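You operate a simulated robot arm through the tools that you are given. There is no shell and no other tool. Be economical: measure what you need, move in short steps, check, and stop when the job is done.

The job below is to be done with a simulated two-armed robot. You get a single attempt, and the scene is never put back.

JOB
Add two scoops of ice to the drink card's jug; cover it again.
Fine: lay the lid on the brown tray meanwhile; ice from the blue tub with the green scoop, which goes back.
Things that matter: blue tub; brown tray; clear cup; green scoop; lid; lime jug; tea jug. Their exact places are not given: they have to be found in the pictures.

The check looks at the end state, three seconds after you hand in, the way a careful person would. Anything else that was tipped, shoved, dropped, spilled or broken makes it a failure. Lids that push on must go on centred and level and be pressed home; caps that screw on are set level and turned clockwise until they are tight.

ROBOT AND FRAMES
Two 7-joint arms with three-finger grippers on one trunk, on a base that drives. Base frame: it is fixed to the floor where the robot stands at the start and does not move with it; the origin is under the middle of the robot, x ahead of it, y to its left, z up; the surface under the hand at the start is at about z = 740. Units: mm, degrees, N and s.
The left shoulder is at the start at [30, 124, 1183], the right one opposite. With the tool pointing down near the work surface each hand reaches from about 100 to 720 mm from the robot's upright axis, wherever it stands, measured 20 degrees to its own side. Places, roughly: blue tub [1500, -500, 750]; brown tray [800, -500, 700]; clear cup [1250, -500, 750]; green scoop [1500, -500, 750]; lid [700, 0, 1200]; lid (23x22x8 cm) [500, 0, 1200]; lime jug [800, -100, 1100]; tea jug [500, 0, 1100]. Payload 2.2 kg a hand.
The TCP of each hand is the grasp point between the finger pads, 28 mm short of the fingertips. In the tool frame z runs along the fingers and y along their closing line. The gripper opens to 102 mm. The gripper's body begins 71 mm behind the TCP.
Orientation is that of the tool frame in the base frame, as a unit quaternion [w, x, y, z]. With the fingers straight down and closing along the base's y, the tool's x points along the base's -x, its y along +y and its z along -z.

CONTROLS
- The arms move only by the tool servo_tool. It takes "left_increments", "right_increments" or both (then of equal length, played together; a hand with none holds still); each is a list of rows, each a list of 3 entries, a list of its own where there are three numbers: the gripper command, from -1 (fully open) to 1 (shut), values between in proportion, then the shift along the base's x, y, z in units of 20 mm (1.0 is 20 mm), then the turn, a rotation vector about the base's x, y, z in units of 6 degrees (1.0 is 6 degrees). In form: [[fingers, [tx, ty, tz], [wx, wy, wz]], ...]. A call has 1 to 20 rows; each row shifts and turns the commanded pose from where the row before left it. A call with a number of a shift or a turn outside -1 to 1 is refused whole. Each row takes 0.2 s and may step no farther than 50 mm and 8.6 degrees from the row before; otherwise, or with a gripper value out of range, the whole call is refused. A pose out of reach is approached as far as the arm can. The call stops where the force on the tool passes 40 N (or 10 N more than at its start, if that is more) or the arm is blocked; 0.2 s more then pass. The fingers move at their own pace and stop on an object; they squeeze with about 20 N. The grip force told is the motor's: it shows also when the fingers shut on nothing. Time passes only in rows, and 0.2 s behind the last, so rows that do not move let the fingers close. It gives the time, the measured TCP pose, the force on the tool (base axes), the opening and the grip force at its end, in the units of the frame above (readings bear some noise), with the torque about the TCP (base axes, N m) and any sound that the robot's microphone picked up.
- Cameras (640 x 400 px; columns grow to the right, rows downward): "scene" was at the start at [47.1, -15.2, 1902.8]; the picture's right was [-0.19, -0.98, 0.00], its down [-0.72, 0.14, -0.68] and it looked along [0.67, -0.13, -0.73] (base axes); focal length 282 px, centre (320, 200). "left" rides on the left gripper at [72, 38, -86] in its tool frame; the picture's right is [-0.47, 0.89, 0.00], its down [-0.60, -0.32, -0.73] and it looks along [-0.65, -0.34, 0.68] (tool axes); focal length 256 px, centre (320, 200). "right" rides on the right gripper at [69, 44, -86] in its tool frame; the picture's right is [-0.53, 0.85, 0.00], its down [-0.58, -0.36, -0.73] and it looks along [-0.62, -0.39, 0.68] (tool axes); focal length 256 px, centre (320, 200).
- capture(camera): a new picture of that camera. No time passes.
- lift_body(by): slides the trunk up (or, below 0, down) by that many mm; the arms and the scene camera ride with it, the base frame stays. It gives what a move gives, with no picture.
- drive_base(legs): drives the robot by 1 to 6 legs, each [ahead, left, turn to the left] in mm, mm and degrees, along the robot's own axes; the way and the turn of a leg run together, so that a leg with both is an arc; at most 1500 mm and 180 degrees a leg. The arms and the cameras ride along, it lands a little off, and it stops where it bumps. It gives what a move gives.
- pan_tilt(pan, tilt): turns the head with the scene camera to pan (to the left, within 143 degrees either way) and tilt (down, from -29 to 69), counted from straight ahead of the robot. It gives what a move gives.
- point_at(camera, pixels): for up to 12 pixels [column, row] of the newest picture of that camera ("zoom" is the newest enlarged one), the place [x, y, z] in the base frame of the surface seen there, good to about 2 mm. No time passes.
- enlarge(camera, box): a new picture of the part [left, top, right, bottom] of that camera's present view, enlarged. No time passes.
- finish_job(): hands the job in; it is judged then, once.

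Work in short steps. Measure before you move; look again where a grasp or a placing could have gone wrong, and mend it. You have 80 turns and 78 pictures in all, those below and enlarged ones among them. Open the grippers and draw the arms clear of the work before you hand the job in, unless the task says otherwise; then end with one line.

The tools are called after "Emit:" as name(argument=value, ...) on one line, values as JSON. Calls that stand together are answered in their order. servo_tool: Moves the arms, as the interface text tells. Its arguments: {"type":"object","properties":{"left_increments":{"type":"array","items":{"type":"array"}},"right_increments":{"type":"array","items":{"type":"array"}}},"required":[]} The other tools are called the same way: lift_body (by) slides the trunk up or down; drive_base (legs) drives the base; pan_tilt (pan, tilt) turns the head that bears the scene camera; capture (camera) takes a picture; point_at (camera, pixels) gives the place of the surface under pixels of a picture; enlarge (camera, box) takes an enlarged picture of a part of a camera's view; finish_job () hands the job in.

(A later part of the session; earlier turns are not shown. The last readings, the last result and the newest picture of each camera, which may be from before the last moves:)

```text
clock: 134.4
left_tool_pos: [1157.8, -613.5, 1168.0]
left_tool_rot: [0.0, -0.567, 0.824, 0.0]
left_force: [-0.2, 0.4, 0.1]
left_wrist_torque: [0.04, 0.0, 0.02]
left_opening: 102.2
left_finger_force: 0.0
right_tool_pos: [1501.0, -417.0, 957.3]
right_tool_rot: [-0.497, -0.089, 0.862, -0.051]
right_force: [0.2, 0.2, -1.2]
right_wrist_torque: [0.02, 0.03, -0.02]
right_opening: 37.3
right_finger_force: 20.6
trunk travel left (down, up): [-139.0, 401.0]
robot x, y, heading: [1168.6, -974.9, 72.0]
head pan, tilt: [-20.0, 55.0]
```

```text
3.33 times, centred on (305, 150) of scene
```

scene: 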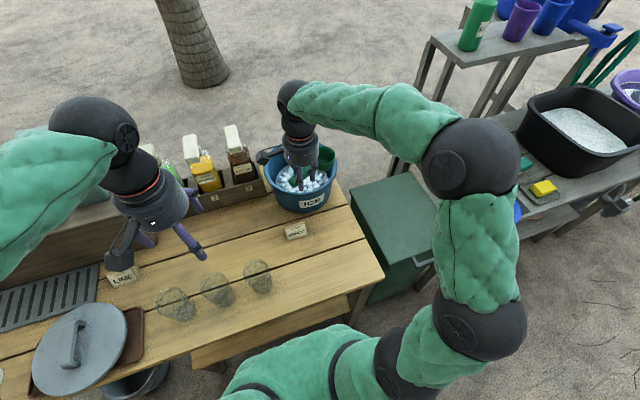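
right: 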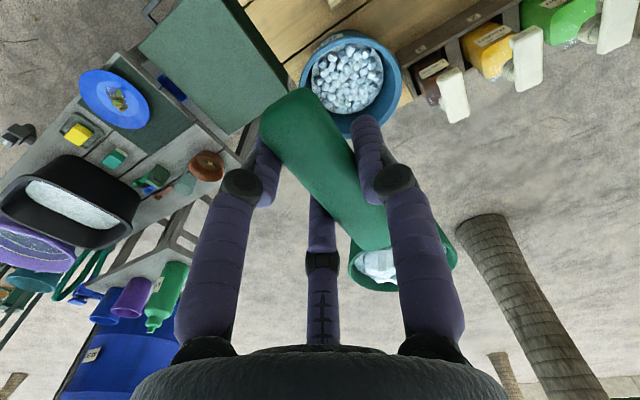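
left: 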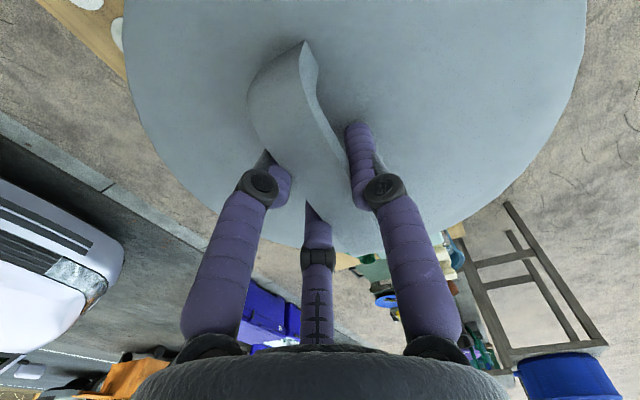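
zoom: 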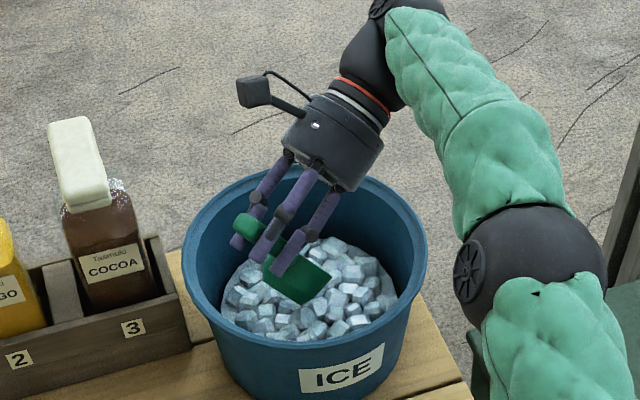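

Same pose as before. Plunge, sweep, level and rise.

Emit:
servo_tool(right_increments=[[1, [0, 0, -0.66], [0, 0, 0]], [1, [0, 0, -0.66], [0, 0, 0]], [1, [0, 0, -0.66], [0, 0, 0]], [1, [0, 0, -0.66], [0, 0, 0]], [1, [0, 0, -0.66], [0, 0, 0]], [1, [0.44, 0.09, 0], [0, 0, 0]], [1, [0.44, 0.09, 0], [0, 0, 0]], [1, [-0.25, -0.05, -0.055], [0.198, -0.952, 0]], [1, [-0.25, -0.05, -0.055], [0.198, -0.952, 0]], [1, [-0.25, -0.05, -0.055], [0.198, -0.952, 0]], [1, [-0.25, -0.05, -0.055], [0.198, -0.952, 0]], [1, [-0.25, -0.05, -0.055], [0.198, -0.952, 0]], [1, [-0.25, -0.05, -0.055], [0.198, -0.952, 0]], [1, [-0.06, -0.01, 0.42], [0.17, -0.816, 0]], [1, [-0.06, -0.01, 0.42], [0.17, -0.816, 0]], [1, [-0.06, -0.01, 0.42], [0.17, -0.816, 0]], [1, [-0.06, -0.01, 0.42], [0.17, -0.816, 0]], [1, [-0.06, -0.01, 0.42], [0.17, -0.816, 0]], [1, [0, 0, 1], [0, 0, 0]], [1, [0, 0, 0.8], [0, 0, 0]]])

Emit:
lift_body(by=400)

Emit:
enlarge(camera="scene", box=[230, 70, 400, 210])

```text
clock: 138.6
left_tool_pos: [1157.8, -613.2, 1168.0]
left_tool_rot: [0.0, -0.567, 0.823, 0.0]
left_force: [0.2, -0.7, 0.8]
left_wrist_torque: [0.0, 0.05, 0.01]
left_opening: 101.8
left_finger_force: 0.1
right_tool_pos: [1479.1, -425.2, 962.9]
right_tool_rot: [0.001, -0.102, 0.995, 0.0]
right_force: [1.0, 0.8, -1.7]
right_wrist_torque: [-0.01, 0.1, -0.01]
right_opening: 37.8
right_finger_force: 20.0
right hand out of reach, approached as far as the arm can: row 7
trunk travel left (down, up): [-139.0, 401.0]
robot x, y, heading: [1165.1, -974.6, 71.7]
head pan, tilt: [-20.0, 55.0]
```

```text
clock: 142.4
left_tool_pos: [1158.1, -612.5, 1567.0]
left_tool_rot: [0.0, -0.567, 0.824, 0.001]
left_force: [0.5, 0.5, -0.9]
left_wrist_torque: [0.01, 0.04, 0.0]
left_opening: 101.9
left_finger_force: 0.1
right_tool_pos: [1479.2, -424.5, 1363.0]
right_tool_rot: [0.0, -0.102, 0.995, 0.0]
right_force: [0.4, -0.2, -1.6]
right_wrist_torque: [-0.01, 0.11, -0.01]
right_opening: 37.6
right_finger_force: 20.3
trunk travel left (down, up): [-539.0, 1.0]
robot x, y, heading: [1167.8, -976.5, 71.9]
head pan, tilt: [-20.0, 55.0]
```

```text
2.86 times, centred on (315, 140) of scene
```

zoom: 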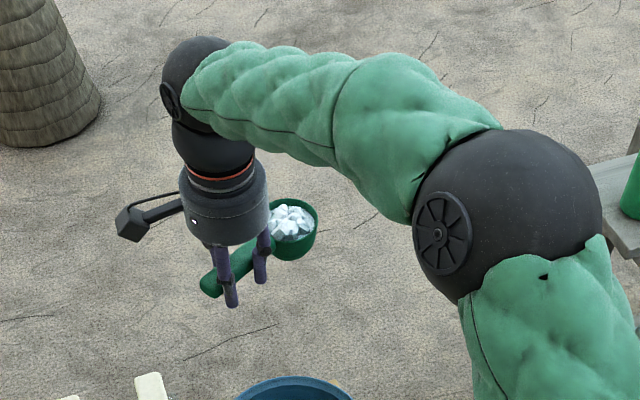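

Second scoop full. Retract, turn the bowl ahead, and drive to the jug.

Emit:
servo_tool(right_increments=[[1, [-0.1, -0.3, 0.2], [0, 0, 0.4]], [1, [-0.15, -0.63, 0.22], [0, 0, 0.8]], [1, [-0.15, -0.63, 0.22], [0, 0, 0.8]], [1, [-0.15, -0.63, 0.22], [0, 0, 0.8]], [1, [-0.15, -0.63, 0.22], [0, 0, 0.8]], [1, [-0.15, -0.63, 0.22], [0, 0, 0.8]], [1, [-0.15, -0.63, 0.22], [0, 0, 0.8]], [1, [-0.15, -0.63, 0.22], [0, 0, 0.8]], [1, [-0.15, -0.63, 0.22], [0, 0, 0.8]], [1, [-0.15, -0.63, 0.22], [0, 0, 0.8]], [1, [-0.15, -0.63, 0.22], [0, 0, 0.8]], [1, [-0.15, -0.63, 0.22], [0, 0, 0.8]], [1, [-0.15, -0.63, 0.22], [0, 0, 0.8]], [1, [0, 0, 0], [0, 0, 0]]])

Emit:
drive_base(legs=[[-25, 0, 0], [0, 712, 0]])

Emit:
pan_tilt(pan=0, tilt=50)

```text
clock: 145.4
left_tool_pos: [1156.9, -611.4, 1567.8]
left_tool_rot: [-0.001, -0.568, 0.823, 0.0]
left_force: [-0.1, -0.3, 0.6]
left_wrist_torque: [0.01, 0.01, -0.03]
left_opening: 101.9
left_finger_force: 0.0
right_tool_pos: [1441.1, -581.2, 1420.6]
right_tool_rot: [0.0, -0.586, 0.81, 0.0]
right_force: [0.6, 0.8, -1.4]
right_wrist_torque: [-0.12, 0.05, 0.03]
right_opening: 37.4
right_finger_force: 19.5
trunk travel left (down, up): [-539.0, 1.0]
robot x, y, heading: [1170.5, -978.3, 72.0]
head pan, tilt: [-20.0, 55.0]
```

```text
clock: 149.7
left_tool_pos: [471.3, -416.1, 1567.2]
left_tool_rot: [0.0, -0.567, 0.823, -0.001]
left_force: [0.0, -0.4, -0.4]
left_wrist_torque: [0.01, -0.01, -0.03]
left_opening: 101.8
left_finger_force: 0.0
right_tool_pos: [756.0, -384.4, 1421.0]
right_tool_rot: [0.0, -0.585, 0.811, 0.001]
right_force: [0.2, -0.2, -0.9]
right_wrist_torque: [-0.1, -0.01, -0.03]
right_opening: 37.7
right_finger_force: 19.9
trunk travel left (down, up): [-539.0, 1.0]
robot x, y, heading: [483.5, -779.4, 71.7]
head pan, tilt: [-20.0, 55.0]
```

```text
clock: 150.6
left_tool_pos: [470.8, -415.1, 1567.1]
left_tool_rot: [0.0, -0.567, 0.824, 0.0]
left_force: [-0.2, -0.3, -0.4]
left_wrist_torque: [0.0, 0.01, 0.02]
left_opening: 102.3
left_finger_force: 0.0
right_tool_pos: [755.5, -384.0, 1420.0]
right_tool_rot: [0.0, -0.585, 0.811, 0.0]
right_force: [-0.1, 0.6, -1.7]
right_wrist_torque: [-0.12, 0.04, -0.03]
right_opening: 37.5
right_finger_force: 20.0
trunk travel left (down, up): [-539.0, 1.0]
robot x, y, heading: [479.2, -782.0, 72.0]
head pan, tilt: [0.0, 50.0]
```

Same place as before. Move over the jug and roll the first part.

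Emit:
servo_tool(right_increments=[[1, [-0.1, 0.5, 0], [0, 0, 0]], [1, [-0.125, 0.915, -0.33], [0, 0, 0]], [1, [-0.125, 0.915, -0.4], [0, 0, 0]], [1, [-0.125, 0.915, -0.4], [0, 0, 0]], [1, [-0.125, 0.915, -0.4], [0, 0, 0]], [1, [-0.125, 0.915, -0.4], [0, 0, 0]], [1, [-0.125, 0.915, -0.4], [0, 0, 0]], [1, [-0.125, 0.915, -0.4], [0, 0, 0]], [1, [-0.125, 0.915, -0.4], [0, 0, 0]], [1, [-0.125, 0.915, -0.4], [0, 0, 0]], [1, [-0.125, 0.915, -0.4], [0, 0, 0]], [1, [-0.125, 0.915, -0.4], [0, 0, 0]], [1, [-0.125, 0.915, -0.4], [0, 0, 0]], [1, [0, 0, 0], [0, 0, 0]]])

Emit:
enlarge(camera="scene", box=[270, 130, 420, 255])

```text
clock: 153.6
left_tool_pos: [471.6, -417.6, 1567.7]
left_tool_rot: [0.0, -0.567, 0.824, 0.0]
left_force: [-0.5, -1.0, 0.0]
left_wrist_torque: [0.0, 0.02, 0.0]
left_opening: 101.9
left_finger_force: 0.0
right_tool_pos: [723.4, -156.1, 1325.8]
right_tool_rot: [0.0, -0.586, 0.81, 0.001]
right_force: [0.2, 0.3, -0.7]
right_wrist_torque: [-0.11, 0.02, -0.01]
right_opening: 37.5
right_finger_force: 19.9
trunk travel left (down, up): [-539.0, 1.0]
robot x, y, heading: [484.0, -778.4, 72.1]
head pan, tilt: [0.0, 50.0]
```

```text
3.20 times, centred on (345, 192) of scene
```

zoom: 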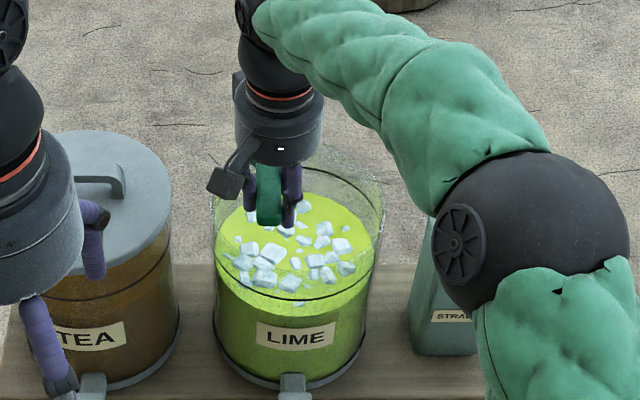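

Over the jug as before. Roll to 119° in one call plus the rest.

Emit:
servo_tool(right_increments=[[1, [0, 0, 0], [0.275, 0.857, 0]], [1, [0, 0, 0], [0.275, 0.857, 0]], [1, [0, 0, 0], [0.275, 0.857, 0]], [1, [0, 0, 0], [0.275, 0.857, 0]], [1, [0, 0, 0], [0.275, 0.857, 0]], [1, [0, 0, 0], [0.275, 0.857, 0]], [1, [0, 0, 0], [0.275, 0.857, 0]], [1, [0, 0, 0], [0.275, 0.857, 0]], [1, [0, 0, 0], [0.275, 0.857, 0]], [1, [0, 0, 0], [0.275, 0.857, 0]], [1, [0, 0, 0], [0, 0, 0]]])

Emit:
servo_tool(right_increments=[[1, [0, 0, 0], [0.275, 0.857, 0]], [1, [0, 0, 0], [0.275, 0.857, 0]], [1, [0, 0, 0], [0.275, 0.857, 0]], [1, [0, 0, 0], [0.275, 0.857, 0]], [1, [0, 0, 0], [0.275, 0.857, 0]], [1, [0, 0, 0], [0.275, 0.857, 0]], [1, [0, 0, 0], [0.275, 0.857, 0]], [1, [0, 0, 0], [0.275, 0.857, 0]], [1, [0, 0, 0], [0.275, 0.857, 0]], [1, [0, 0, 0], [0.275, 0.857, 0]], [1, [0, 0, 0], [0.275, 0.857, 0]], [1, [0, 0, 0], [0.275, 0.857, 0]], [1, [0, 0, 0], [0, 0, 0]], [1, [0, 0, 0], [0, 0, 0]], [1, [0, 0, 0], [0, 0, 0]]])

Emit:
enlarge(camera="scene", box=[270, 130, 420, 255])

```text
clock: 156.0
left_tool_pos: [470.9, -415.8, 1567.8]
left_tool_rot: [-0.001, -0.568, 0.823, 0.0]
left_force: [0.0, 0.5, 0.3]
left_wrist_torque: [-0.01, -0.02, 0.0]
left_opening: 102.0
left_finger_force: 0.0
right_tool_pos: [723.5, -153.9, 1326.6]
right_tool_rot: [-0.27, -0.522, 0.722, 0.366]
right_force: [-0.6, -0.4, -0.6]
right_wrist_torque: [-0.09, -0.03, 0.01]
right_opening: 37.2
right_finger_force: 19.9
trunk travel left (down, up): [-539.0, 1.0]
robot x, y, heading: [480.4, -780.3, 71.8]
head pan, tilt: [0.0, 50.0]
```

```text
clock: 159.2
left_tool_pos: [471.3, -414.7, 1567.0]
left_tool_rot: [0.0, -0.567, 0.824, 0.0]
left_force: [0.3, 0.5, 0.9]
left_wrist_torque: [0.03, 0.01, -0.05]
left_opening: 102.2
left_finger_force: 0.0
right_tool_pos: [723.5, -154.9, 1326.1]
right_tool_rot: [-0.51, -0.297, 0.413, 0.693]
right_force: [1.2, -1.2, -1.3]
right_wrist_torque: [-0.06, 0.03, 0.02]
right_opening: 37.2
right_finger_force: 19.6
trunk travel left (down, up): [-539.0, 1.0]
robot x, y, heading: [483.7, -777.9, 71.9]
head pan, tilt: [0.0, 50.0]
```

```text
3.20 times, centred on (345, 192) of scene
```

zoom: 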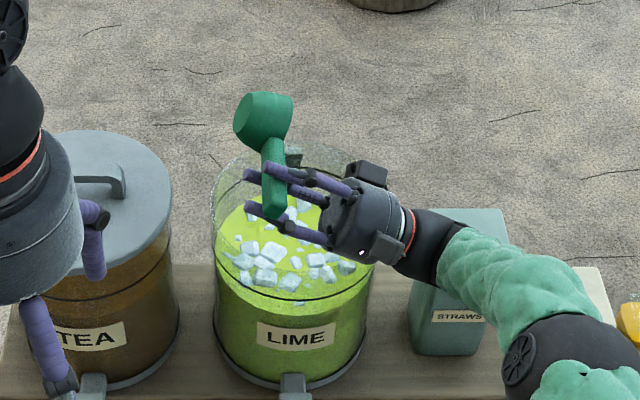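

Roll back to level, retract, and verify the scoop is empty.

Emit:
servo_tool(right_increments=[[1, [0, 0, 0], [-0.302, -0.942, 0]], [1, [0, 0, 0], [-0.302, -0.942, 0]], [1, [0, 0, 0], [-0.302, -0.942, 0]], [1, [0, 0, 0], [-0.302, -0.942, 0]], [1, [0, 0, 0], [-0.302, -0.942, 0]], [1, [0, 0, 0], [-0.302, -0.942, 0]], [1, [0, 0, 0], [-0.302, -0.942, 0]], [1, [0, 0, 0], [-0.302, -0.942, 0]], [1, [0, 0, 0], [-0.302, -0.942, 0]], [1, [0, 0, 0], [-0.302, -0.942, 0]], [1, [0, 0, 0], [-0.302, -0.942, 0]], [1, [0, 0, 0], [-0.302, -0.942, 0]], [1, [0, 0, 0], [-0.302, -0.942, 0]], [1, [0, 0, 0], [-0.302, -0.942, 0]], [1, [0, 0, 0], [-0.302, -0.942, 0]], [1, [0, 0, 0], [-0.302, -0.942, 0]], [1, [0, 0, 0], [-0.302, -0.942, 0]], [1, [0, 0, 0], [-0.302, -0.942, 0]], [1, [0, 0, 0], [-0.302, -0.942, 0]], [1, [0, 0, 0], [-0.302, -0.942, 0]]])

Emit:
servo_tool(right_increments=[[1, [0.117, -0.9, 0.4], [0, 0, 0]], [1, [0.117, -0.9, 0.4], [0, 0, 0]], [1, [0.117, -0.9, 0.4], [0, 0, 0]], [1, [0.117, -0.9, 0.4], [0, 0, 0]], [1, [0.117, -0.9, 0.4], [0, 0, 0]], [1, [0.117, -0.9, 0.4], [0, 0, 0]], [1, [0.117, -0.9, 0.4], [0, 0, 0]], [1, [0.117, -0.9, 0.4], [0, 0, 0]], [1, [0.117, -0.9, 0.4], [0, 0, 0]], [1, [0.117, -0.9, 0.4], [0, 0, 0]], [1, [0.117, -0.9, 0.4], [0, 0, 0]], [1, [0.117, -0.9, 0.3], [0, 0, 0]], [1, [0, 0, 0], [0, 0, 0]]])

Emit:
enlarge(camera="scene", box=[290, 130, 420, 260])

```text
clock: 163.4
left_tool_pos: [471.0, -415.5, 1567.5]
left_tool_rot: [0.001, -0.567, 0.823, -0.001]
left_force: [-0.3, -0.3, 0.1]
left_wrist_torque: [-0.02, -0.02, -0.02]
left_opening: 102.1
left_finger_force: 0.1
right_tool_pos: [722.4, -154.7, 1325.1]
right_tool_rot: [0.001, -0.585, 0.811, 0.0]
right_force: [-0.4, 0.6, -0.5]
right_wrist_torque: [-0.05, 0.01, 0.01]
right_opening: 37.3
right_finger_force: 19.7
trunk travel left (down, up): [-539.0, 1.0]
robot x, y, heading: [483.0, -778.9, 72.2]
head pan, tilt: [0.0, 50.0]
```

```text
clock: 166.2
left_tool_pos: [471.9, -414.5, 1567.0]
left_tool_rot: [-0.001, -0.567, 0.824, -0.001]
left_force: [-0.1, 0.2, -0.1]
left_wrist_torque: [0.02, 0.0, 0.01]
left_opening: 102.1
left_finger_force: 0.1
right_tool_pos: [750.8, -371.1, 1420.0]
right_tool_rot: [-0.001, -0.585, 0.811, 0.001]
right_force: [0.2, 0.4, -1.1]
right_wrist_torque: [-0.1, 0.02, 0.01]
right_opening: 37.3
right_finger_force: 20.1
trunk travel left (down, up): [-539.0, 1.0]
robot x, y, heading: [484.2, -778.7, 71.8]
head pan, tilt: [0.0, 50.0]
```

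```text
3.08 times, centred on (355, 195) of scene
```

zoom: 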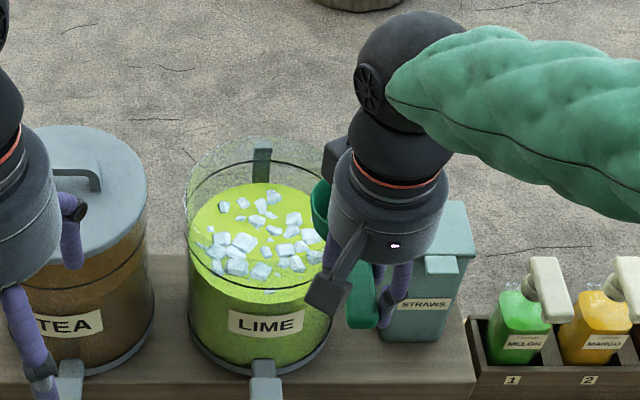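

Scoop is empty; the ice is in the jug. Return the scoop: drive back, lower the trunk, turn to 11.8° over its home (1443,-626).

Emit:
drive_base(legs=[[0, -718, 0], [24, 0, 0]])

Emit:
lift_body(by=-400)

Emit:
pan_tilt(pan=-20, tilt=55)

```text
clock: 170.5
left_tool_pos: [1149.7, -617.0, 1570.2]
left_tool_rot: [0.002, -0.57, 0.822, 0.001]
left_force: [-1.0, -1.0, 0.6]
left_wrist_torque: [0.08, -0.07, 0.01]
left_opening: 102.0
left_finger_force: 0.1
right_tool_pos: [1429.4, -570.9, 1422.6]
right_tool_rot: [0.002, -0.588, 0.809, 0.003]
right_force: [-0.8, -0.7, 0.1]
right_wrist_torque: [0.03, -0.04, -0.03]
right_opening: 37.4
right_finger_force: 20.1
trunk travel left (down, up): [-539.0, 1.0]
robot x, y, heading: [1165.5, -974.4, 72.2]
head pan, tilt: [0.0, 50.0]
```

```text
clock: 174.3
left_tool_pos: [1152.6, -612.7, 1168.9]
left_tool_rot: [0.0, -0.569, 0.822, 0.001]
left_force: [0.8, -1.2, 0.3]
left_wrist_torque: [0.03, 0.01, 0.03]
left_opening: 102.0
left_finger_force: 0.0
right_tool_pos: [1431.7, -567.4, 1021.0]
right_tool_rot: [-0.001, -0.588, 0.809, 0.002]
right_force: [0.1, -0.7, -0.2]
right_wrist_torque: [-0.05, -0.01, 0.0]
right_opening: 37.2
right_finger_force: 20.7
trunk travel left (down, up): [-139.0, 401.0]
robot x, y, heading: [1164.0, -976.7, 72.3]
head pan, tilt: [0.0, 50.0]
```

```text
clock: 175.1
left_tool_pos: [1153.0, -611.2, 1167.8]
left_tool_rot: [0.001, -0.57, 0.822, 0.0]
left_force: [1.2, -0.8, -0.3]
left_wrist_torque: [0.02, 0.0, -0.03]
left_opening: 102.1
left_finger_force: 0.2
right_tool_pos: [1431.9, -566.8, 1020.3]
right_tool_rot: [0.0, -0.588, 0.809, 0.002]
right_force: [-0.6, -0.5, -0.2]
right_wrist_torque: [-0.1, 0.03, 0.0]
right_opening: 37.4
right_finger_force: 19.7
trunk travel left (down, up): [-139.0, 401.0]
robot x, y, heading: [1163.7, -977.4, 72.3]
head pan, tilt: [-20.0, 55.0]
```

Turn and position above the scoop's home, descending to ~860.

Emit:
servo_tool(right_increments=[[1, [0.047, -0.245, 0], [0, 0, -0.836]], [1, [0.047, -0.245, 0], [0, 0, -0.836]], [1, [0.047, -0.245, 0], [0, 0, -0.836]], [1, [0.047, -0.245, 0], [0, 0, -0.836]], [1, [0.047, -0.245, 0], [0, 0, -0.836]], [1, [0.047, -0.245, 0], [0, 0, -0.836]], [1, [0.047, -0.245, 0], [0, 0, -0.836]], [1, [0.047, -0.245, 0], [0, 0, -0.836]], [1, [0.047, -0.245, 0], [0, 0, -0.836]], [1, [0.047, -0.245, 0], [0, 0, -0.836]], [1, [0.047, -0.245, 0], [0, 0, -0.836]], [1, [0.047, -0.245, 0], [0, 0, -0.836]], [1, [0, 0, -1], [0, 0, 0]], [1, [0, 0, -1], [0, 0, 0]], [1, [0, 0, -1], [0, 0, 0]], [1, [0, 0, -1], [0, 0, 0]], [1, [0, 0, -1], [0, 0, 0]], [1, [0, 0, -1], [0, 0, 0]], [1, [0, 0, -1], [0, 0, 0]], [1, [0, 0, 0], [0, 0, 0]]])

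Emit:
enlarge(camera="scene", box=[240, 130, 400, 270])

```text
clock: 179.3
left_tool_pos: [1152.1, -613.5, 1167.3]
left_tool_rot: [0.001, -0.569, 0.822, 0.001]
left_force: [0.0, 0.4, -0.7]
left_wrist_torque: [0.0, 0.01, -0.01]
left_opening: 101.4
left_finger_force: 0.1
right_tool_pos: [1442.4, -624.3, 880.2]
right_tool_rot: [0.0, -0.103, 0.995, 0.002]
right_force: [0.3, -0.7, -1.0]
right_wrist_torque: [-0.01, 0.02, -0.01]
right_opening: 37.3
right_finger_force: 19.9
trunk travel left (down, up): [-139.0, 401.0]
robot x, y, heading: [1165.0, -975.6, 72.1]
head pan, tilt: [-20.0, 55.0]
```

```text
2.86 times, centred on (320, 200) of scene
```

zoom: 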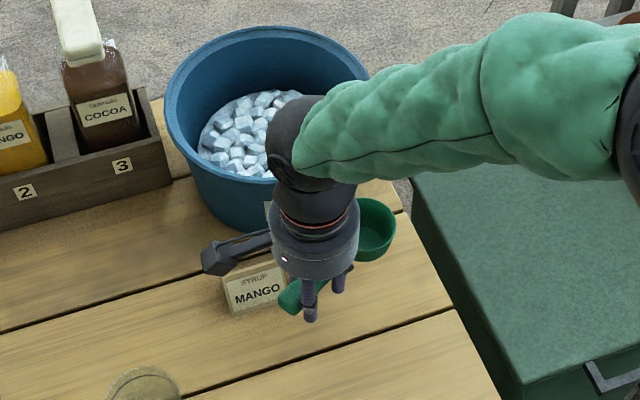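

Empty, level, above home. Lower to the table gently.

Emit:
servo_tool(right_increments=[[1, [0, 0, -1], [0, 0, 0]], [1, [0, 0, -1], [0, 0, 0]], [1, [0, 0, -1], [0, 0, 0]], [1, [0, 0, -1], [0, 0, 0]], [1, [0, 0, -0.5], [0, 0, 0]], [1, [0, 0, -0.2], [0, 0, 0]], [1, [0, 0, -0.15], [0, 0, 0]], [1, [0, 0, -0.15], [0, 0, 0]], [1, [0, 0, 0], [0, 0, 0]]])

```text
clock: 181.3
left_tool_pos: [1151.0, -612.0, 1168.7]
left_tool_rot: [-0.001, -0.569, 0.822, 0.001]
left_force: [0.1, 0.1, 0.0]
left_wrist_torque: [-0.02, 0.01, 0.0]
left_opening: 101.9
left_finger_force: 0.1
right_tool_pos: [1442.4, -624.9, 781.9]
right_tool_rot: [0.001, -0.102, 0.995, 0.002]
right_force: [-0.7, -1.0, 5.3]
right_wrist_torque: [0.11, -0.34, -0.02]
right_opening: 37.2
right_finger_force: 20.3
trunk travel left (down, up): [-139.0, 401.0]
robot x, y, heading: [1163.7, -971.2, 72.3]
head pan, tilt: [-20.0, 55.0]
```

Touching the table (5 N). Open and rise straight up.

Emit:
servo_tool(right_increments=[[-0.3, [0, 0, 0], [0, 0, 0]], [-1, [0, 0, 0], [0, 0, 0]], [-1, [0, 0, 0], [0, 0, 0]], [-1, [0, 0, 0], [0, 0, 0]], [-1, [0, 0, 0.5], [0, 0, 0]], [-1, [0, 0, 1], [0, 0, 0]], [-1, [0, 0, 1], [0, 0, 0]], [-1, [0, 0, 1], [0, 0, 0]], [-1, [0, 0, 1], [0, 0, 0]], [-1, [0, 0, 1], [0, 0, 0]], [-1, [0, 0, 1], [0, 0, 0]], [-1, [0, 0, 1], [0, 0, 0]], [-1, [0, 0, 1], [0, 0, 0]], [-1, [0, 0, 1], [0, 0, 0]], [-1, [0, 0, 1], [0, 0, 0]], [-1, [0, 0, 1], [0, 0, 0]], [-1, [0, 0, 1], [0, 0, 0]], [-1, [0, -0.5, 1], [0, 0, 0.8]], [-1, [0, -0.5, 1], [0, 0, 0.8]], [-1, [0, -0.5, 0], [0, 0, 0.8]]])

Emit:
servo_tool(right_increments=[[-1, [0, -0.5, 1], [0, 0, 0.8]], [-1, [0, -0.5, 1], [0, 0, 0.8]], [-1, [0, -0.5, 1], [0, 0, 0.8]], [-1, [0, -0.5, 1], [0, 0, 0.8]], [-1, [0, -0.5, 1], [0, 0, 0.8]], [-1, [0, -0.5, 0], [0, 0, 0.8]], [-1, [0, -0.5, 0], [0, 0, 0.8]], [-1, [0, 0, 0], [0, 0, 0.8]], [-1, [0, 0, 0], [0, 0, 0.8]], [-1, [0, 0, 0], [0, 0, 0]]])

Emit:
capture(camera="scene")

Emit:
enlarge(camera="scene", box=[270, 190, 370, 270])

```text
clock: 185.5
left_tool_pos: [1151.2, -612.3, 1168.7]
left_tool_rot: [0.0, -0.57, 0.822, 0.001]
left_force: [0.2, -0.6, 0.2]
left_wrist_torque: [0.01, 0.0, -0.01]
left_opening: 102.0
left_finger_force: 0.1
right_tool_pos: [1443.3, -656.0, 1071.4]
right_tool_rot: [0.001, -0.227, 0.974, 0.001]
right_force: [-0.1, -0.6, -0.2]
right_wrist_torque: [0.03, -0.04, -0.03]
right_opening: 102.2
right_finger_force: 0.1
trunk travel left (down, up): [-139.0, 401.0]
robot x, y, heading: [1158.5, -972.7, 72.5]
head pan, tilt: [-20.0, 55.0]
```

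```text
clock: 187.7
left_tool_pos: [1151.5, -613.2, 1168.2]
left_tool_rot: [0.001, -0.569, 0.822, 0.001]
left_force: [0.1, 0.6, 0.1]
left_wrist_torque: [-0.01, 0.01, 0.02]
left_opening: 102.0
left_finger_force: 0.1
right_tool_pos: [1442.6, -725.0, 1170.5]
right_tool_rot: [-0.001, -0.569, 0.822, 0.002]
right_force: [0.2, -0.5, -0.4]
right_wrist_torque: [0.02, 0.0, -0.02]
right_opening: 101.9
right_finger_force: 0.0
trunk travel left (down, up): [-139.0, 401.0]
robot x, y, heading: [1164.5, -977.8, 71.9]
head pan, tilt: [-20.0, 55.0]
```

```text
17 pictures are left
```

scene: 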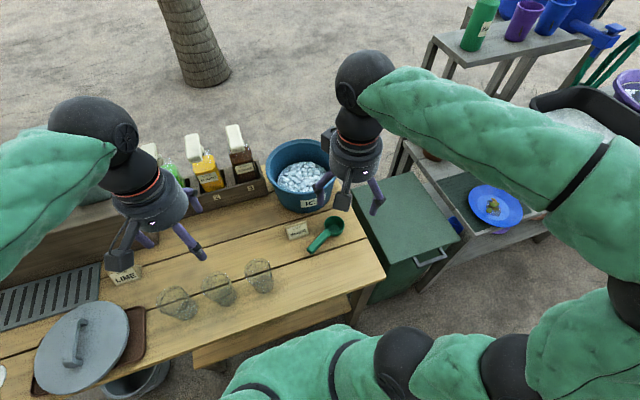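

```text
5.00 times, centred on (320, 230) of scene
```

zoom: 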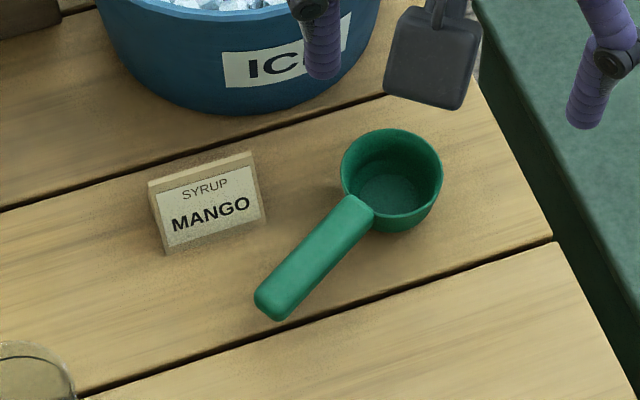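

Scoop is back in place. Drive back to the tray to fetch the lid with the left hand.

Emit:
drive_base(legs=[[-167, 0, 0], [0, 391, 0]])

Emit:
pan_tilt(pan=10, tilt=55)

Emit:
enlarge(camera="scene", box=[255, 160, 385, 260])

```text
clock: 191.2
left_tool_pos: [725.3, -653.6, 1167.0]
left_tool_rot: [0.002, -0.568, 0.823, 0.0]
left_force: [0.4, 0.6, 0.1]
left_wrist_torque: [-0.02, -0.05, -0.01]
left_opening: 102.0
left_finger_force: 0.0
right_tool_pos: [1017.8, -765.7, 1171.5]
right_tool_rot: [-0.001, -0.57, 0.822, 0.001]
right_force: [-1.4, 0.1, -0.6]
right_wrist_torque: [-0.02, -0.02, -0.01]
right_opening: 101.8
right_finger_force: 0.1
trunk travel left (down, up): [-139.0, 401.0]
robot x, y, heading: [740.4, -1017.2, 72.1]
head pan, tilt: [-20.0, 55.0]
```

```text
clock: 192.2
left_tool_pos: [728.2, -651.9, 1167.7]
left_tool_rot: [0.0, -0.568, 0.823, 0.001]
left_force: [-0.2, 0.8, 0.0]
left_wrist_torque: [-0.03, -0.05, 0.0]
left_opening: 101.9
left_finger_force: 0.1
right_tool_pos: [1017.9, -766.4, 1170.7]
right_tool_rot: [-0.001, -0.57, 0.822, 0.002]
right_force: [1.2, 0.0, 0.6]
right_wrist_torque: [0.03, 0.04, 0.02]
right_opening: 101.9
right_finger_force: 0.2
trunk travel left (down, up): [-139.0, 401.0]
robot x, y, heading: [741.8, -1015.9, 72.2]
head pan, tilt: [10.0, 55.0]
```

```text
4.00 times, centred on (320, 210) of scene
```

zoom: 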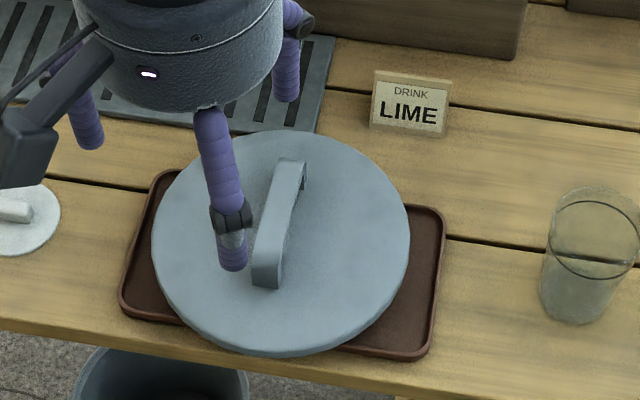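

Measure the handle's line.

Emit:
point_at(camera="zoom", pixels=[[290, 172], [280, 210], [268, 250], [300, 172], [277, 172], [180, 290], [380, 190], [330, 300]])

```text
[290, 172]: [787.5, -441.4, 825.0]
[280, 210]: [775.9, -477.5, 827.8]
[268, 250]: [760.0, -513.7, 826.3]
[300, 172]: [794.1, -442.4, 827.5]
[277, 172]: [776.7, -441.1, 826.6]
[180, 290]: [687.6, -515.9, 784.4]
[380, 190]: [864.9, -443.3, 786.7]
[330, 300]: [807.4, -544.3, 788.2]
```

Handle centre ≈(776,-480), top 826. Move over it and down to ~860.

Emit:
servo_tool(left_increments=[[-1, [0.267, 0.955, -0.5], [0, 0, 0.015]], [-1, [0.267, 0.955, -0.5], [0, 0, 0.015]], [-1, [0.267, 0.955, -0.5], [0, 0, 0.015]], [-1, [0.267, 0.955, -0.5], [0, 0, 0.015]], [-1, [0.267, 0.955, -0.5], [0, 0, 0.015]], [-1, [0.267, 0.955, -0.5], [0, 0, 0.015]], [-1, [0.267, 0.955, -0.5], [0, 0, 0.015]], [-1, [0.267, 0.955, -0.5], [0, 0, 0.015]], [-1, [0.267, 0.955, -0.5], [0, 0, 0.015]], [-1, [0, 0, -1], [0, 0, 0]], [-1, [0, 0, -1], [0, 0, 0]], [-1, [0, 0, -1], [0, 0, 0]], [-1, [0, 0, -1], [0, 0, 0]], [-1, [0, 0, -1], [0, 0, 0]], [-1, [0, 0, -1], [0, 0, 0]], [-1, [0, 0, -1], [0, 0, 0]], [-1, [0, 0, -1], [0, 0, 0]], [-1, [0, 0, -1], [0, 0, 0]], [-1, [0, 0, -1], [0, 0, 0]], [-1, [0, 0, 0], [0, 0, 0]]])

Emit:
capture(camera="left")

```text
clock: 196.4
left_tool_pos: [775.0, -480.1, 877.2]
left_tool_rot: [0.001, -0.575, 0.818, 0.001]
left_force: [-0.1, 0.1, -0.4]
left_wrist_torque: [0.03, 0.01, 0.02]
left_opening: 102.1
left_finger_force: 0.1
right_tool_pos: [1017.7, -765.8, 1170.3]
right_tool_rot: [0.0, -0.568, 0.823, 0.002]
right_force: [-0.3, 0.3, 0.7]
right_wrist_torque: [0.04, -0.02, 0.01]
right_opening: 101.9
right_finger_force: 0.0
trunk travel left (down, up): [-139.0, 401.0]
robot x, y, heading: [736.1, -1015.9, 72.3]
head pan, tilt: [10.0, 55.0]
```

```text
14 pictures are left
```

left: 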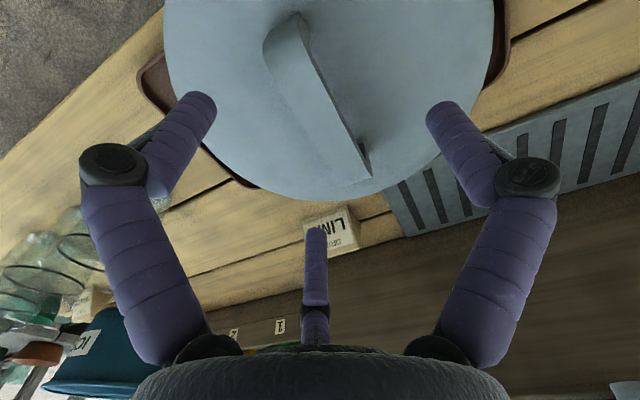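

Centred. Descend to 820, close, and lift a little.

Emit:
servo_tool(left_increments=[[-1, [0, 0, -1], [0, 0, 0]], [-1, [0, 0, -1], [0, 0, 0]], [-1, [0, 0, -0.6], [0, 0, 0]], [-1, [0, 0, -0.25], [0, 0, 0]], [-1, [0, 0, 0], [0, 0, 0]], [1, [0, 0, 0], [0, 0, 0]], [1, [0, 0, 0], [0, 0, 0]], [1, [0, 0, 0], [0, 0, 0]], [1, [0, 0, 0], [0, 0, 0]], [1, [0, 0, 0], [0, 0, 0]], [1, [0, 0, 0.3], [0, 0, 0]], [1, [0, 0, 0.5], [0, 0, 0]], [1, [0, 0, 0.7], [0, 0, 0]], [1, [0, 0, 1], [0, 0, 0]], [1, [0, 0, 1], [0, 0, 0]], [1, [0, 0, 1], [0, 0, 0]], [1, [0, 0, 1], [0, 0, 0]], [1, [0, 0, 1], [0, 0, 0]], [1, [0, 0, 0], [0, 0, 0]]])

Emit:
capture(camera="scene")

```text
clock: 200.4
left_tool_pos: [775.1, -480.5, 950.7]
left_tool_rot: [0.0, -0.574, 0.819, 0.0]
left_force: [0.5, -0.2, -1.6]
left_wrist_torque: [-0.01, 0.03, -0.01]
left_opening: 28.9
left_finger_force: 20.2
right_tool_pos: [1017.3, -765.2, 1169.5]
right_tool_rot: [0.0, -0.569, 0.822, 0.002]
right_force: [-0.1, 1.0, 0.0]
right_wrist_torque: [0.0, 0.0, 0.01]
right_opening: 102.0
right_finger_force: 0.2
trunk travel left (down, up): [-139.0, 401.0]
robot x, y, heading: [739.5, -1014.8, 72.2]
head pan, tilt: [10.0, 55.0]
```

```text
13 pictures are left
```

scene: 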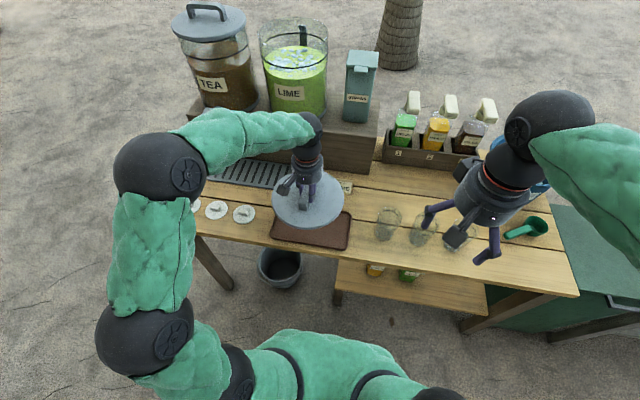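

Lid is held level. Raise the arm and trunk, then drive to the near end of the table.

Emit:
servo_tool(left_increments=[[1, [0, 0, 1], [0, 0, 0]], [1, [0, 0, 1], [0, 0, 0]], [1, [0, 0, 1], [0, 0, 0]], [1, [0, 0, 1], [0, 0, 0]], [1, [0, 0, 1], [0, 0, 0]], [1, [0, 0, 0], [0, 0, 0]]])

Emit:
lift_body(by=400)

Emit:
drive_base(legs=[[0, 0, -90], [-940, 0, 0], [0, 660, 0]])

Emit:
pan_tilt(pan=15, tilt=45)

Emit:
capture(camera="scene")

```text
clock: 201.8
left_tool_pos: [774.6, -480.9, 1051.2]
left_tool_rot: [0.001, -0.573, 0.82, -0.001]
left_force: [0.4, -0.8, -1.0]
left_wrist_torque: [-0.04, 0.02, 0.02]
left_opening: 28.8
left_finger_force: 20.0
right_tool_pos: [1018.9, -764.6, 1169.7]
right_tool_rot: [0.001, -0.569, 0.822, 0.001]
right_force: [-0.4, 1.2, 0.0]
right_wrist_torque: [0.03, 0.0, 0.01]
right_opening: 101.8
right_finger_force: 0.1
trunk travel left (down, up): [-139.0, 401.0]
robot x, y, heading: [738.2, -1013.1, 72.2]
head pan, tilt: [10.0, 55.0]
```

```text
clock: 205.6
left_tool_pos: [776.0, -481.0, 1450.3]
left_tool_rot: [-0.001, -0.574, 0.819, 0.0]
left_force: [0.4, 0.7, -2.4]
left_wrist_torque: [0.0, -0.03, -0.02]
left_opening: 28.7
left_finger_force: 19.6
right_tool_pos: [1019.1, -765.3, 1569.6]
right_tool_rot: [0.0, -0.568, 0.823, 0.002]
right_force: [0.7, -0.2, -0.2]
right_wrist_torque: [-0.01, -0.01, 0.01]
right_opening: 102.0
right_finger_force: 0.0
trunk travel left (down, up): [-539.0, 1.0]
robot x, y, heading: [740.5, -1010.0, 72.4]
head pan, tilt: [10.0, 55.0]
```

```text
clock: 217.5
left_tool_pos: [583.0, -149.4, 1451.5]
left_tool_rot: [0.001, 0.171, 0.985, 0.0]
left_force: [0.0, -0.7, -0.9]
left_wrist_torque: [-0.03, 0.0, 0.0]
left_opening: 28.6
left_finger_force: 20.1
right_tool_pos: [297.6, -394.4, 1570.4]
right_tool_rot: [0.001, 0.177, 0.984, 0.002]
right_force: [1.0, 0.2, -0.9]
right_wrist_torque: [0.02, 0.01, -0.03]
right_opening: 102.2
right_finger_force: 0.1
trunk travel left (down, up): [-539.0, 1.0]
robot x, y, heading: [46.3, -117.5, -17.5]
head pan, tilt: [10.0, 55.0]
```

```text
clock: 218.2
left_tool_pos: [582.2, -148.3, 1451.0]
left_tool_rot: [0.0, 0.17, 0.985, -0.001]
left_force: [-0.3, -0.1, -1.9]
left_wrist_torque: [0.03, 0.0, -0.02]
left_opening: 28.5
left_finger_force: 19.9
right_tool_pos: [298.3, -393.5, 1569.4]
right_tool_rot: [0.0, 0.178, 0.984, 0.001]
right_force: [0.1, 0.3, 0.1]
right_wrist_torque: [-0.01, -0.02, 0.0]
right_opening: 101.9
right_finger_force: 0.0
trunk travel left (down, up): [-539.0, 1.0]
robot x, y, heading: [47.0, -118.5, -17.5]
head pan, tilt: [15.0, 45.0]
```

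```text
12 pictures are left
```

scene: 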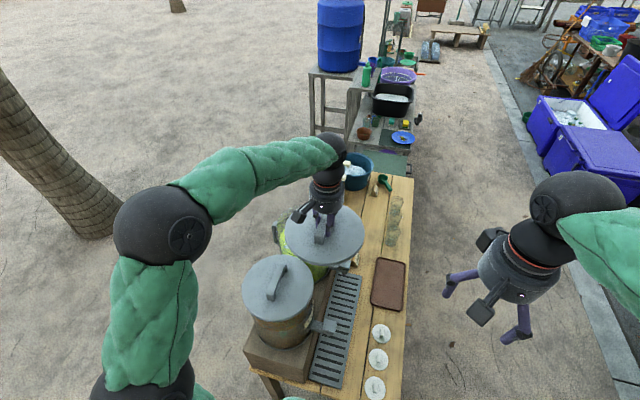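

Place the lid over the jug at TCP (776.5,-80), yaw -20.4°.

Emit:
servo_tool(left_increments=[[1, [0.5, 0.2, 0], [0, 0, 0]], [1, [0.92, 0.32, 0], [0, 0, -0.013]], [1, [0.92, 0.32, 0], [0, 0, -0.013]], [1, [0.92, 0.32, 0], [0, 0, -0.013]], [1, [0.92, 0.32, 0], [0, 0, -0.013]], [1, [0.92, 0.32, 0], [0, 0, -0.013]], [1, [0.92, 0.32, 0], [0, 0, -0.013]], [1, [0.92, 0.32, 0], [0, 0, -0.013]], [1, [0.92, 0.32, 0], [0, 0, -0.013]], [1, [0.92, 0.32, 0], [0, 0, -0.013]], [1, [0.92, 0.32, 0], [0, 0, -0.013]], [1, [0, 0, -0.8], [0, 0, 0]], [1, [0, 0, -0.8], [0, 0, 0]], [1, [0, 0, -0.8], [0, 0, 0]], [1, [0, 0, -0.8], [0, 0, 0]], [1, [0, 0, -0.8], [0, 0, 0]], [1, [0, 0, -0.8], [0, 0, 0]], [1, [0, 0, -0.8], [0, 0, 0]], [1, [0, 0, -0.8], [0, 0, 0]], [1, [0, 0, 0], [0, 0, 0]]])

Emit:
enlarge(camera="scene", box=[255, 170, 375, 290])

Emit:
point_at(camera="zoom", pixels=[[160, 180], [370, 230], [180, 270], [330, 290], [250, 300], [385, 170]])

```text
clock: 222.4
left_tool_pos: [775.9, -80.5, 1321.8]
left_tool_rot: [0.001, 0.177, 0.984, 0.0]
left_force: [0.2, 0.1, -1.3]
left_wrist_torque: [-0.02, 0.0, 0.0]
left_opening: 28.7
left_finger_force: 19.8
right_tool_pos: [298.2, -392.9, 1571.5]
right_tool_rot: [0.001, 0.177, 0.984, 0.002]
right_force: [-0.7, -0.8, 0.0]
right_wrist_torque: [-0.02, 0.01, 0.02]
right_opening: 102.2
right_finger_force: 0.0
trunk travel left (down, up): [-539.0, 1.0]
robot x, y, heading: [46.9, -120.4, -17.5]
head pan, tilt: [15.0, 45.0]
```

```text
3.33 times, centred on (315, 230) of scene
```

zoom: 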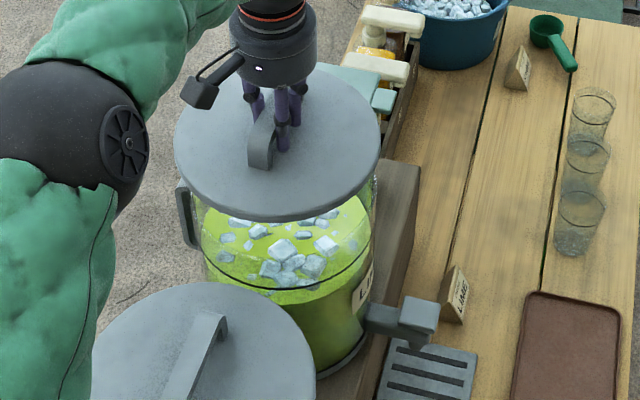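

```text
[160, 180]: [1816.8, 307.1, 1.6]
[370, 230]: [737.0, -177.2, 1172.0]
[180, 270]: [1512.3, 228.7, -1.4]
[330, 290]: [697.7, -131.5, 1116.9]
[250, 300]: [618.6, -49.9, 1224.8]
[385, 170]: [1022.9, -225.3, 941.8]
```

Check the lid's centre and level from its edge points.

Emit:
point_at(camera="zoom", pixels=[[179, 145], [375, 145], [280, 212], [205, 190], [345, 195], [330, 80], [220, 80], [250, 160], [272, 120]])

```text
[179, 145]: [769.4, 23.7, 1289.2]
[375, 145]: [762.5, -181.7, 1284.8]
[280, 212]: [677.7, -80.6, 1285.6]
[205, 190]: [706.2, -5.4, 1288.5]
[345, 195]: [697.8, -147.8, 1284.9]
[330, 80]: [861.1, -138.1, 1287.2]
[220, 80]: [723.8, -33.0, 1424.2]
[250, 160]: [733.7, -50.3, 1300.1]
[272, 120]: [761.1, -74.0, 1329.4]
```

Lid is centred within ~2–3 mm and level within 1°. Lower to near seating, then creep.

Emit:
servo_tool(left_increments=[[1, [0, 0, -0.7], [0, 0, 0]], [1, [0, 0, -0.6], [0, 0, 0]], [1, [0, 0, -0.5], [0, 0, 0]], [1, [0, 0, -0.4], [0, 0, 0]], [1, [0, 0, -0.3], [0, 0, 0]], [1, [0, 0, -0.2], [0, 0, 0]], [1, [0, 0, -0.2], [0, 0, 0]], [1, [0, 0, 0], [0, 0, 0]]])

```text
clock: 224.2
left_tool_pos: [775.6, -80.8, 1263.8]
left_tool_rot: [-0.001, 0.178, 0.984, -0.001]
left_force: [-0.1, 1.2, -2.2]
left_wrist_torque: [-0.01, -0.02, 0.02]
left_opening: 28.3
left_finger_force: 19.9
right_tool_pos: [299.1, -393.0, 1571.0]
right_tool_rot: [0.001, 0.178, 0.984, 0.002]
right_force: [0.9, 1.1, 0.1]
right_wrist_torque: [-0.03, -0.01, 0.02]
right_opening: 101.9
right_finger_force: 0.0
trunk travel left (down, up): [-539.0, 1.0]
robot x, y, heading: [46.1, -117.5, -17.4]
head pan, tilt: [15.0, 45.0]
```

Entering freely. Creep on to seat it.

Emit:
servo_tool(left_increments=[[1, [0, 0, -0.15], [0, 0, 0]], [1, [0, 0, -0.15], [0, 0, 0]], [1, [0, 0, -0.1], [0, 0, 0]], [1, [0, 0, -0.1], [0, 0, 0]], [1, [0, 0, 0], [0, 0, 0]]])

```text
clock: 225.4
left_tool_pos: [774.5, -83.4, 1257.1]
left_tool_rot: [0.003, 0.177, 0.984, -0.001]
left_force: [-5.5, -8.9, 18.3]
left_wrist_torque: [0.04, -0.06, 0.0]
left_opening: 28.8
left_finger_force: 20.4
right_tool_pos: [295.6, -395.3, 1570.7]
right_tool_rot: [0.002, 0.177, 0.984, 0.002]
right_force: [1.1, -0.2, 1.0]
right_wrist_torque: [-0.02, 0.01, 0.0]
right_opening: 102.1
right_finger_force: 0.1
trunk travel left (down, up): [-539.0, 1.0]
robot x, y, heading: [46.1, -112.9, -17.8]
head pan, tilt: [15.0, 45.0]
```

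18 N contact with a sideways push toward -x,-y. Look at the lid's seat and level.

Emit:
enlarge(camera="scene", box=[260, 180, 360, 270])

Emit:
point_at(camera="zoom", pixels=[[170, 170], [425, 170], [300, 250], [210, 230], [390, 235], [370, 90], [350, 262], [250, 262]])

```text
4.44 times, centred on (310, 225) of scene
```

zoom: 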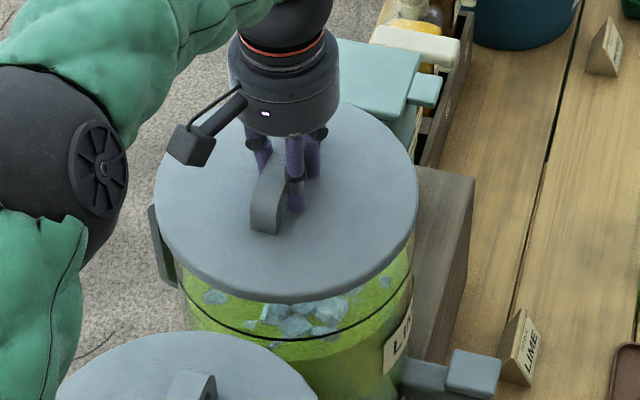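

```text
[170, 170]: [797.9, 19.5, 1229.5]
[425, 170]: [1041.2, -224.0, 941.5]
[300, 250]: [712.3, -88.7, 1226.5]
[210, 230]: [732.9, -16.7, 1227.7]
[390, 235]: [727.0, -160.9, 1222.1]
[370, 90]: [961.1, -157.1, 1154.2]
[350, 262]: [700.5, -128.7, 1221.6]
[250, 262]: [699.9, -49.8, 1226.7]
```

The right side is seated (1222) but the left is ~6 mm high. Correct the tilt by 2°, ease sideways, and press a little.

Emit:
servo_tool(left_increments=[[1, [-0.05, -0.1, 0.1], [-0.16, 0.05, 0]], [1, [-0.05, -0.05, 0], [-0.16, 0.05, 0]], [1, [0, 0, -0.1], [0, 0, 0]], [1, [0, 0, -0.1], [0, 0, 0]], [1, [0, 0, 0], [0, 0, 0]]])

Emit:
enlarge(camera="scene", box=[260, 180, 360, 270])

Emit:
point_at(camera="zoom", pixels=[[170, 170], [300, 250], [210, 230], [390, 235], [350, 262], [250, 262], [405, 190], [185, 200]])

```text
clock: 226.6
left_tool_pos: [773.3, -84.6, 1253.7]
left_tool_rot: [0.0, 0.175, 0.984, -0.018]
left_force: [1.6, 0.6, 16.8]
left_wrist_torque: [0.09, -0.06, 0.02]
left_opening: 28.3
left_finger_force: 20.1
right_tool_pos: [295.2, -394.0, 1570.5]
right_tool_rot: [0.001, 0.176, 0.984, 0.002]
right_force: [1.3, 0.2, 0.3]
right_wrist_torque: [0.02, 0.01, -0.01]
right_opening: 102.1
right_finger_force: 0.0
trunk travel left (down, up): [-539.0, 1.0]
robot x, y, heading: [46.9, -116.3, -17.4]
head pan, tilt: [15.0, 45.0]
```

```text
4.44 times, centred on (310, 225) of scene
```

zoom: 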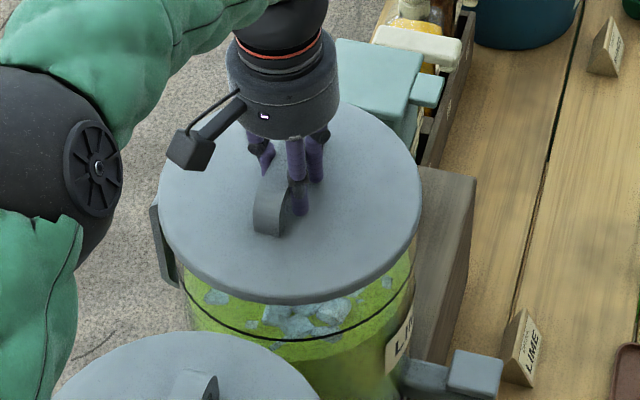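

```text
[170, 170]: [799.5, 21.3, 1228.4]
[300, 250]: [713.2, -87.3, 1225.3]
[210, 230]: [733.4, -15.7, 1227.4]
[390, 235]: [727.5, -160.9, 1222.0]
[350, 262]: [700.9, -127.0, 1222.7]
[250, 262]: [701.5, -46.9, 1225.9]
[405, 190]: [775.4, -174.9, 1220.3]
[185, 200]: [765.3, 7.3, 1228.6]
```

Left side still rides high, so the plug is caught there; lift 14 mm clear and re-measure tilt and centre.

Emit:
servo_tool(left_increments=[[1, [0, 0, 0.3], [0, 0, 0]], [1, [0, 0, 0.4], [0, 0, 0]], [1, [0, 0, 0.5], [0, 0, 0]], [1, [0, 0, 0.8], [0, 0, 0]], [1, [0, 0, 0], [0, 0, 0]]])

Emit:
enlarge(camera="scene", box=[260, 180, 360, 270])

Emit:
point_at(camera="zoom", pixels=[[180, 180], [300, 250], [210, 230], [390, 235], [350, 262], [250, 262], [405, 190], [350, 105], [185, 200], [160, 170], [416, 160], [285, 290]])

```text
clock: 227.8
left_tool_pos: [773.2, -84.2, 1292.1]
left_tool_rot: [-0.002, 0.176, 0.984, -0.018]
left_force: [0.1, -0.1, -1.7]
left_wrist_torque: [0.03, 0.03, 0.01]
left_opening: 28.1
left_finger_force: 20.3
right_tool_pos: [298.5, -393.2, 1570.1]
right_tool_rot: [0.002, 0.178, 0.984, 0.001]
right_force: [-0.1, -0.9, 0.2]
right_wrist_torque: [0.03, -0.02, 0.0]
right_opening: 101.9
right_finger_force: 0.0
trunk travel left (down, up): [-539.0, 1.0]
robot x, y, heading: [45.5, -118.6, -17.5]
head pan, tilt: [15.0, 45.0]
```

```text
4.44 times, centred on (310, 225) of scene
```

zoom: 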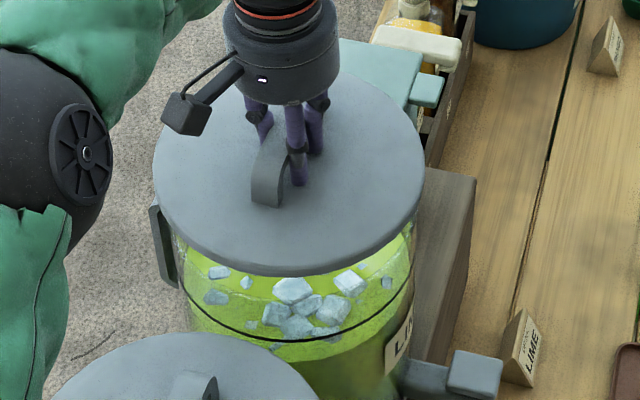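

```text
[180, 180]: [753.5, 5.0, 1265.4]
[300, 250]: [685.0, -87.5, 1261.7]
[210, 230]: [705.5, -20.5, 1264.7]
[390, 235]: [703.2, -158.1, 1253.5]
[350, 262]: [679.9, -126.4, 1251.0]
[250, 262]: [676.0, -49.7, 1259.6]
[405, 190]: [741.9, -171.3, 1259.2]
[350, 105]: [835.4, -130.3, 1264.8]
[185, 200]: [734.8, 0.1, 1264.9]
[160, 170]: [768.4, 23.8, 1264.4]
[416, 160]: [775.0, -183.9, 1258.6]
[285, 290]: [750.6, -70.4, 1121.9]
```

The lid hangs ~1.9° high on the left and ~1.7° high at the back. Level it by counter-rotating, then re-measure.

Emit:
servo_tool(left_increments=[[1, [0, 0, 0], [-0.16, 0.14, 0]], [1, [0, 0, 0], [-0.16, 0.14, 0]], [1, [0, 0, 0], [0, 0, 0]]])

Emit:
enlarge(camera="scene", box=[260, 180, 360, 270])

Emit:
point_at(camera="zoom", pixels=[[180, 180], [300, 250], [210, 230], [390, 215], [350, 245], [405, 180], [350, 105], [370, 120], [158, 170], [418, 160], [285, 268], [400, 110]])

```text
clock: 228.6
left_tool_pos: [773.3, -84.1, 1293.5]
left_tool_rot: [-0.014, 0.176, 0.984, -0.038]
left_force: [0.0, -0.3, -0.3]
left_wrist_torque: [0.02, 0.0, 0.0]
left_opening: 28.2
left_finger_force: 19.8
right_tool_pos: [298.6, -392.5, 1570.4]
right_tool_rot: [0.001, 0.177, 0.984, 0.002]
right_force: [1.1, 0.3, 0.6]
right_wrist_torque: [0.01, -0.01, 0.0]
right_opening: 102.1
right_finger_force: 0.1
trunk travel left (down, up): [-539.0, 1.0]
robot x, y, heading: [46.9, -118.1, -17.5]
head pan, tilt: [15.0, 45.0]
```

```text
4.44 times, centred on (310, 225) of scene
```

zoom: 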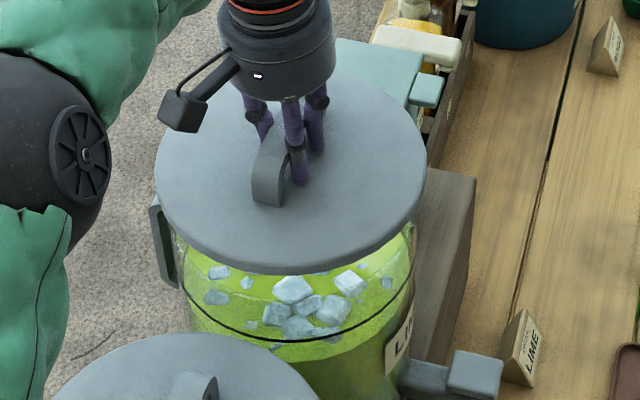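

```text
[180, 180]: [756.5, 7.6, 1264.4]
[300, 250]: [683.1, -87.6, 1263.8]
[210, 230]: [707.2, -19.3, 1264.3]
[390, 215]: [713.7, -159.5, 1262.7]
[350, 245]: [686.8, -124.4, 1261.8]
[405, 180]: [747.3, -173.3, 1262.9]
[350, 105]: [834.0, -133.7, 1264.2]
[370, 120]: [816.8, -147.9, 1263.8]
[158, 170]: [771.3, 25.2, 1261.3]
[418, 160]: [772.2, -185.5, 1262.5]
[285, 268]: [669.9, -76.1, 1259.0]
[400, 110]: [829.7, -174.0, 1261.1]
```

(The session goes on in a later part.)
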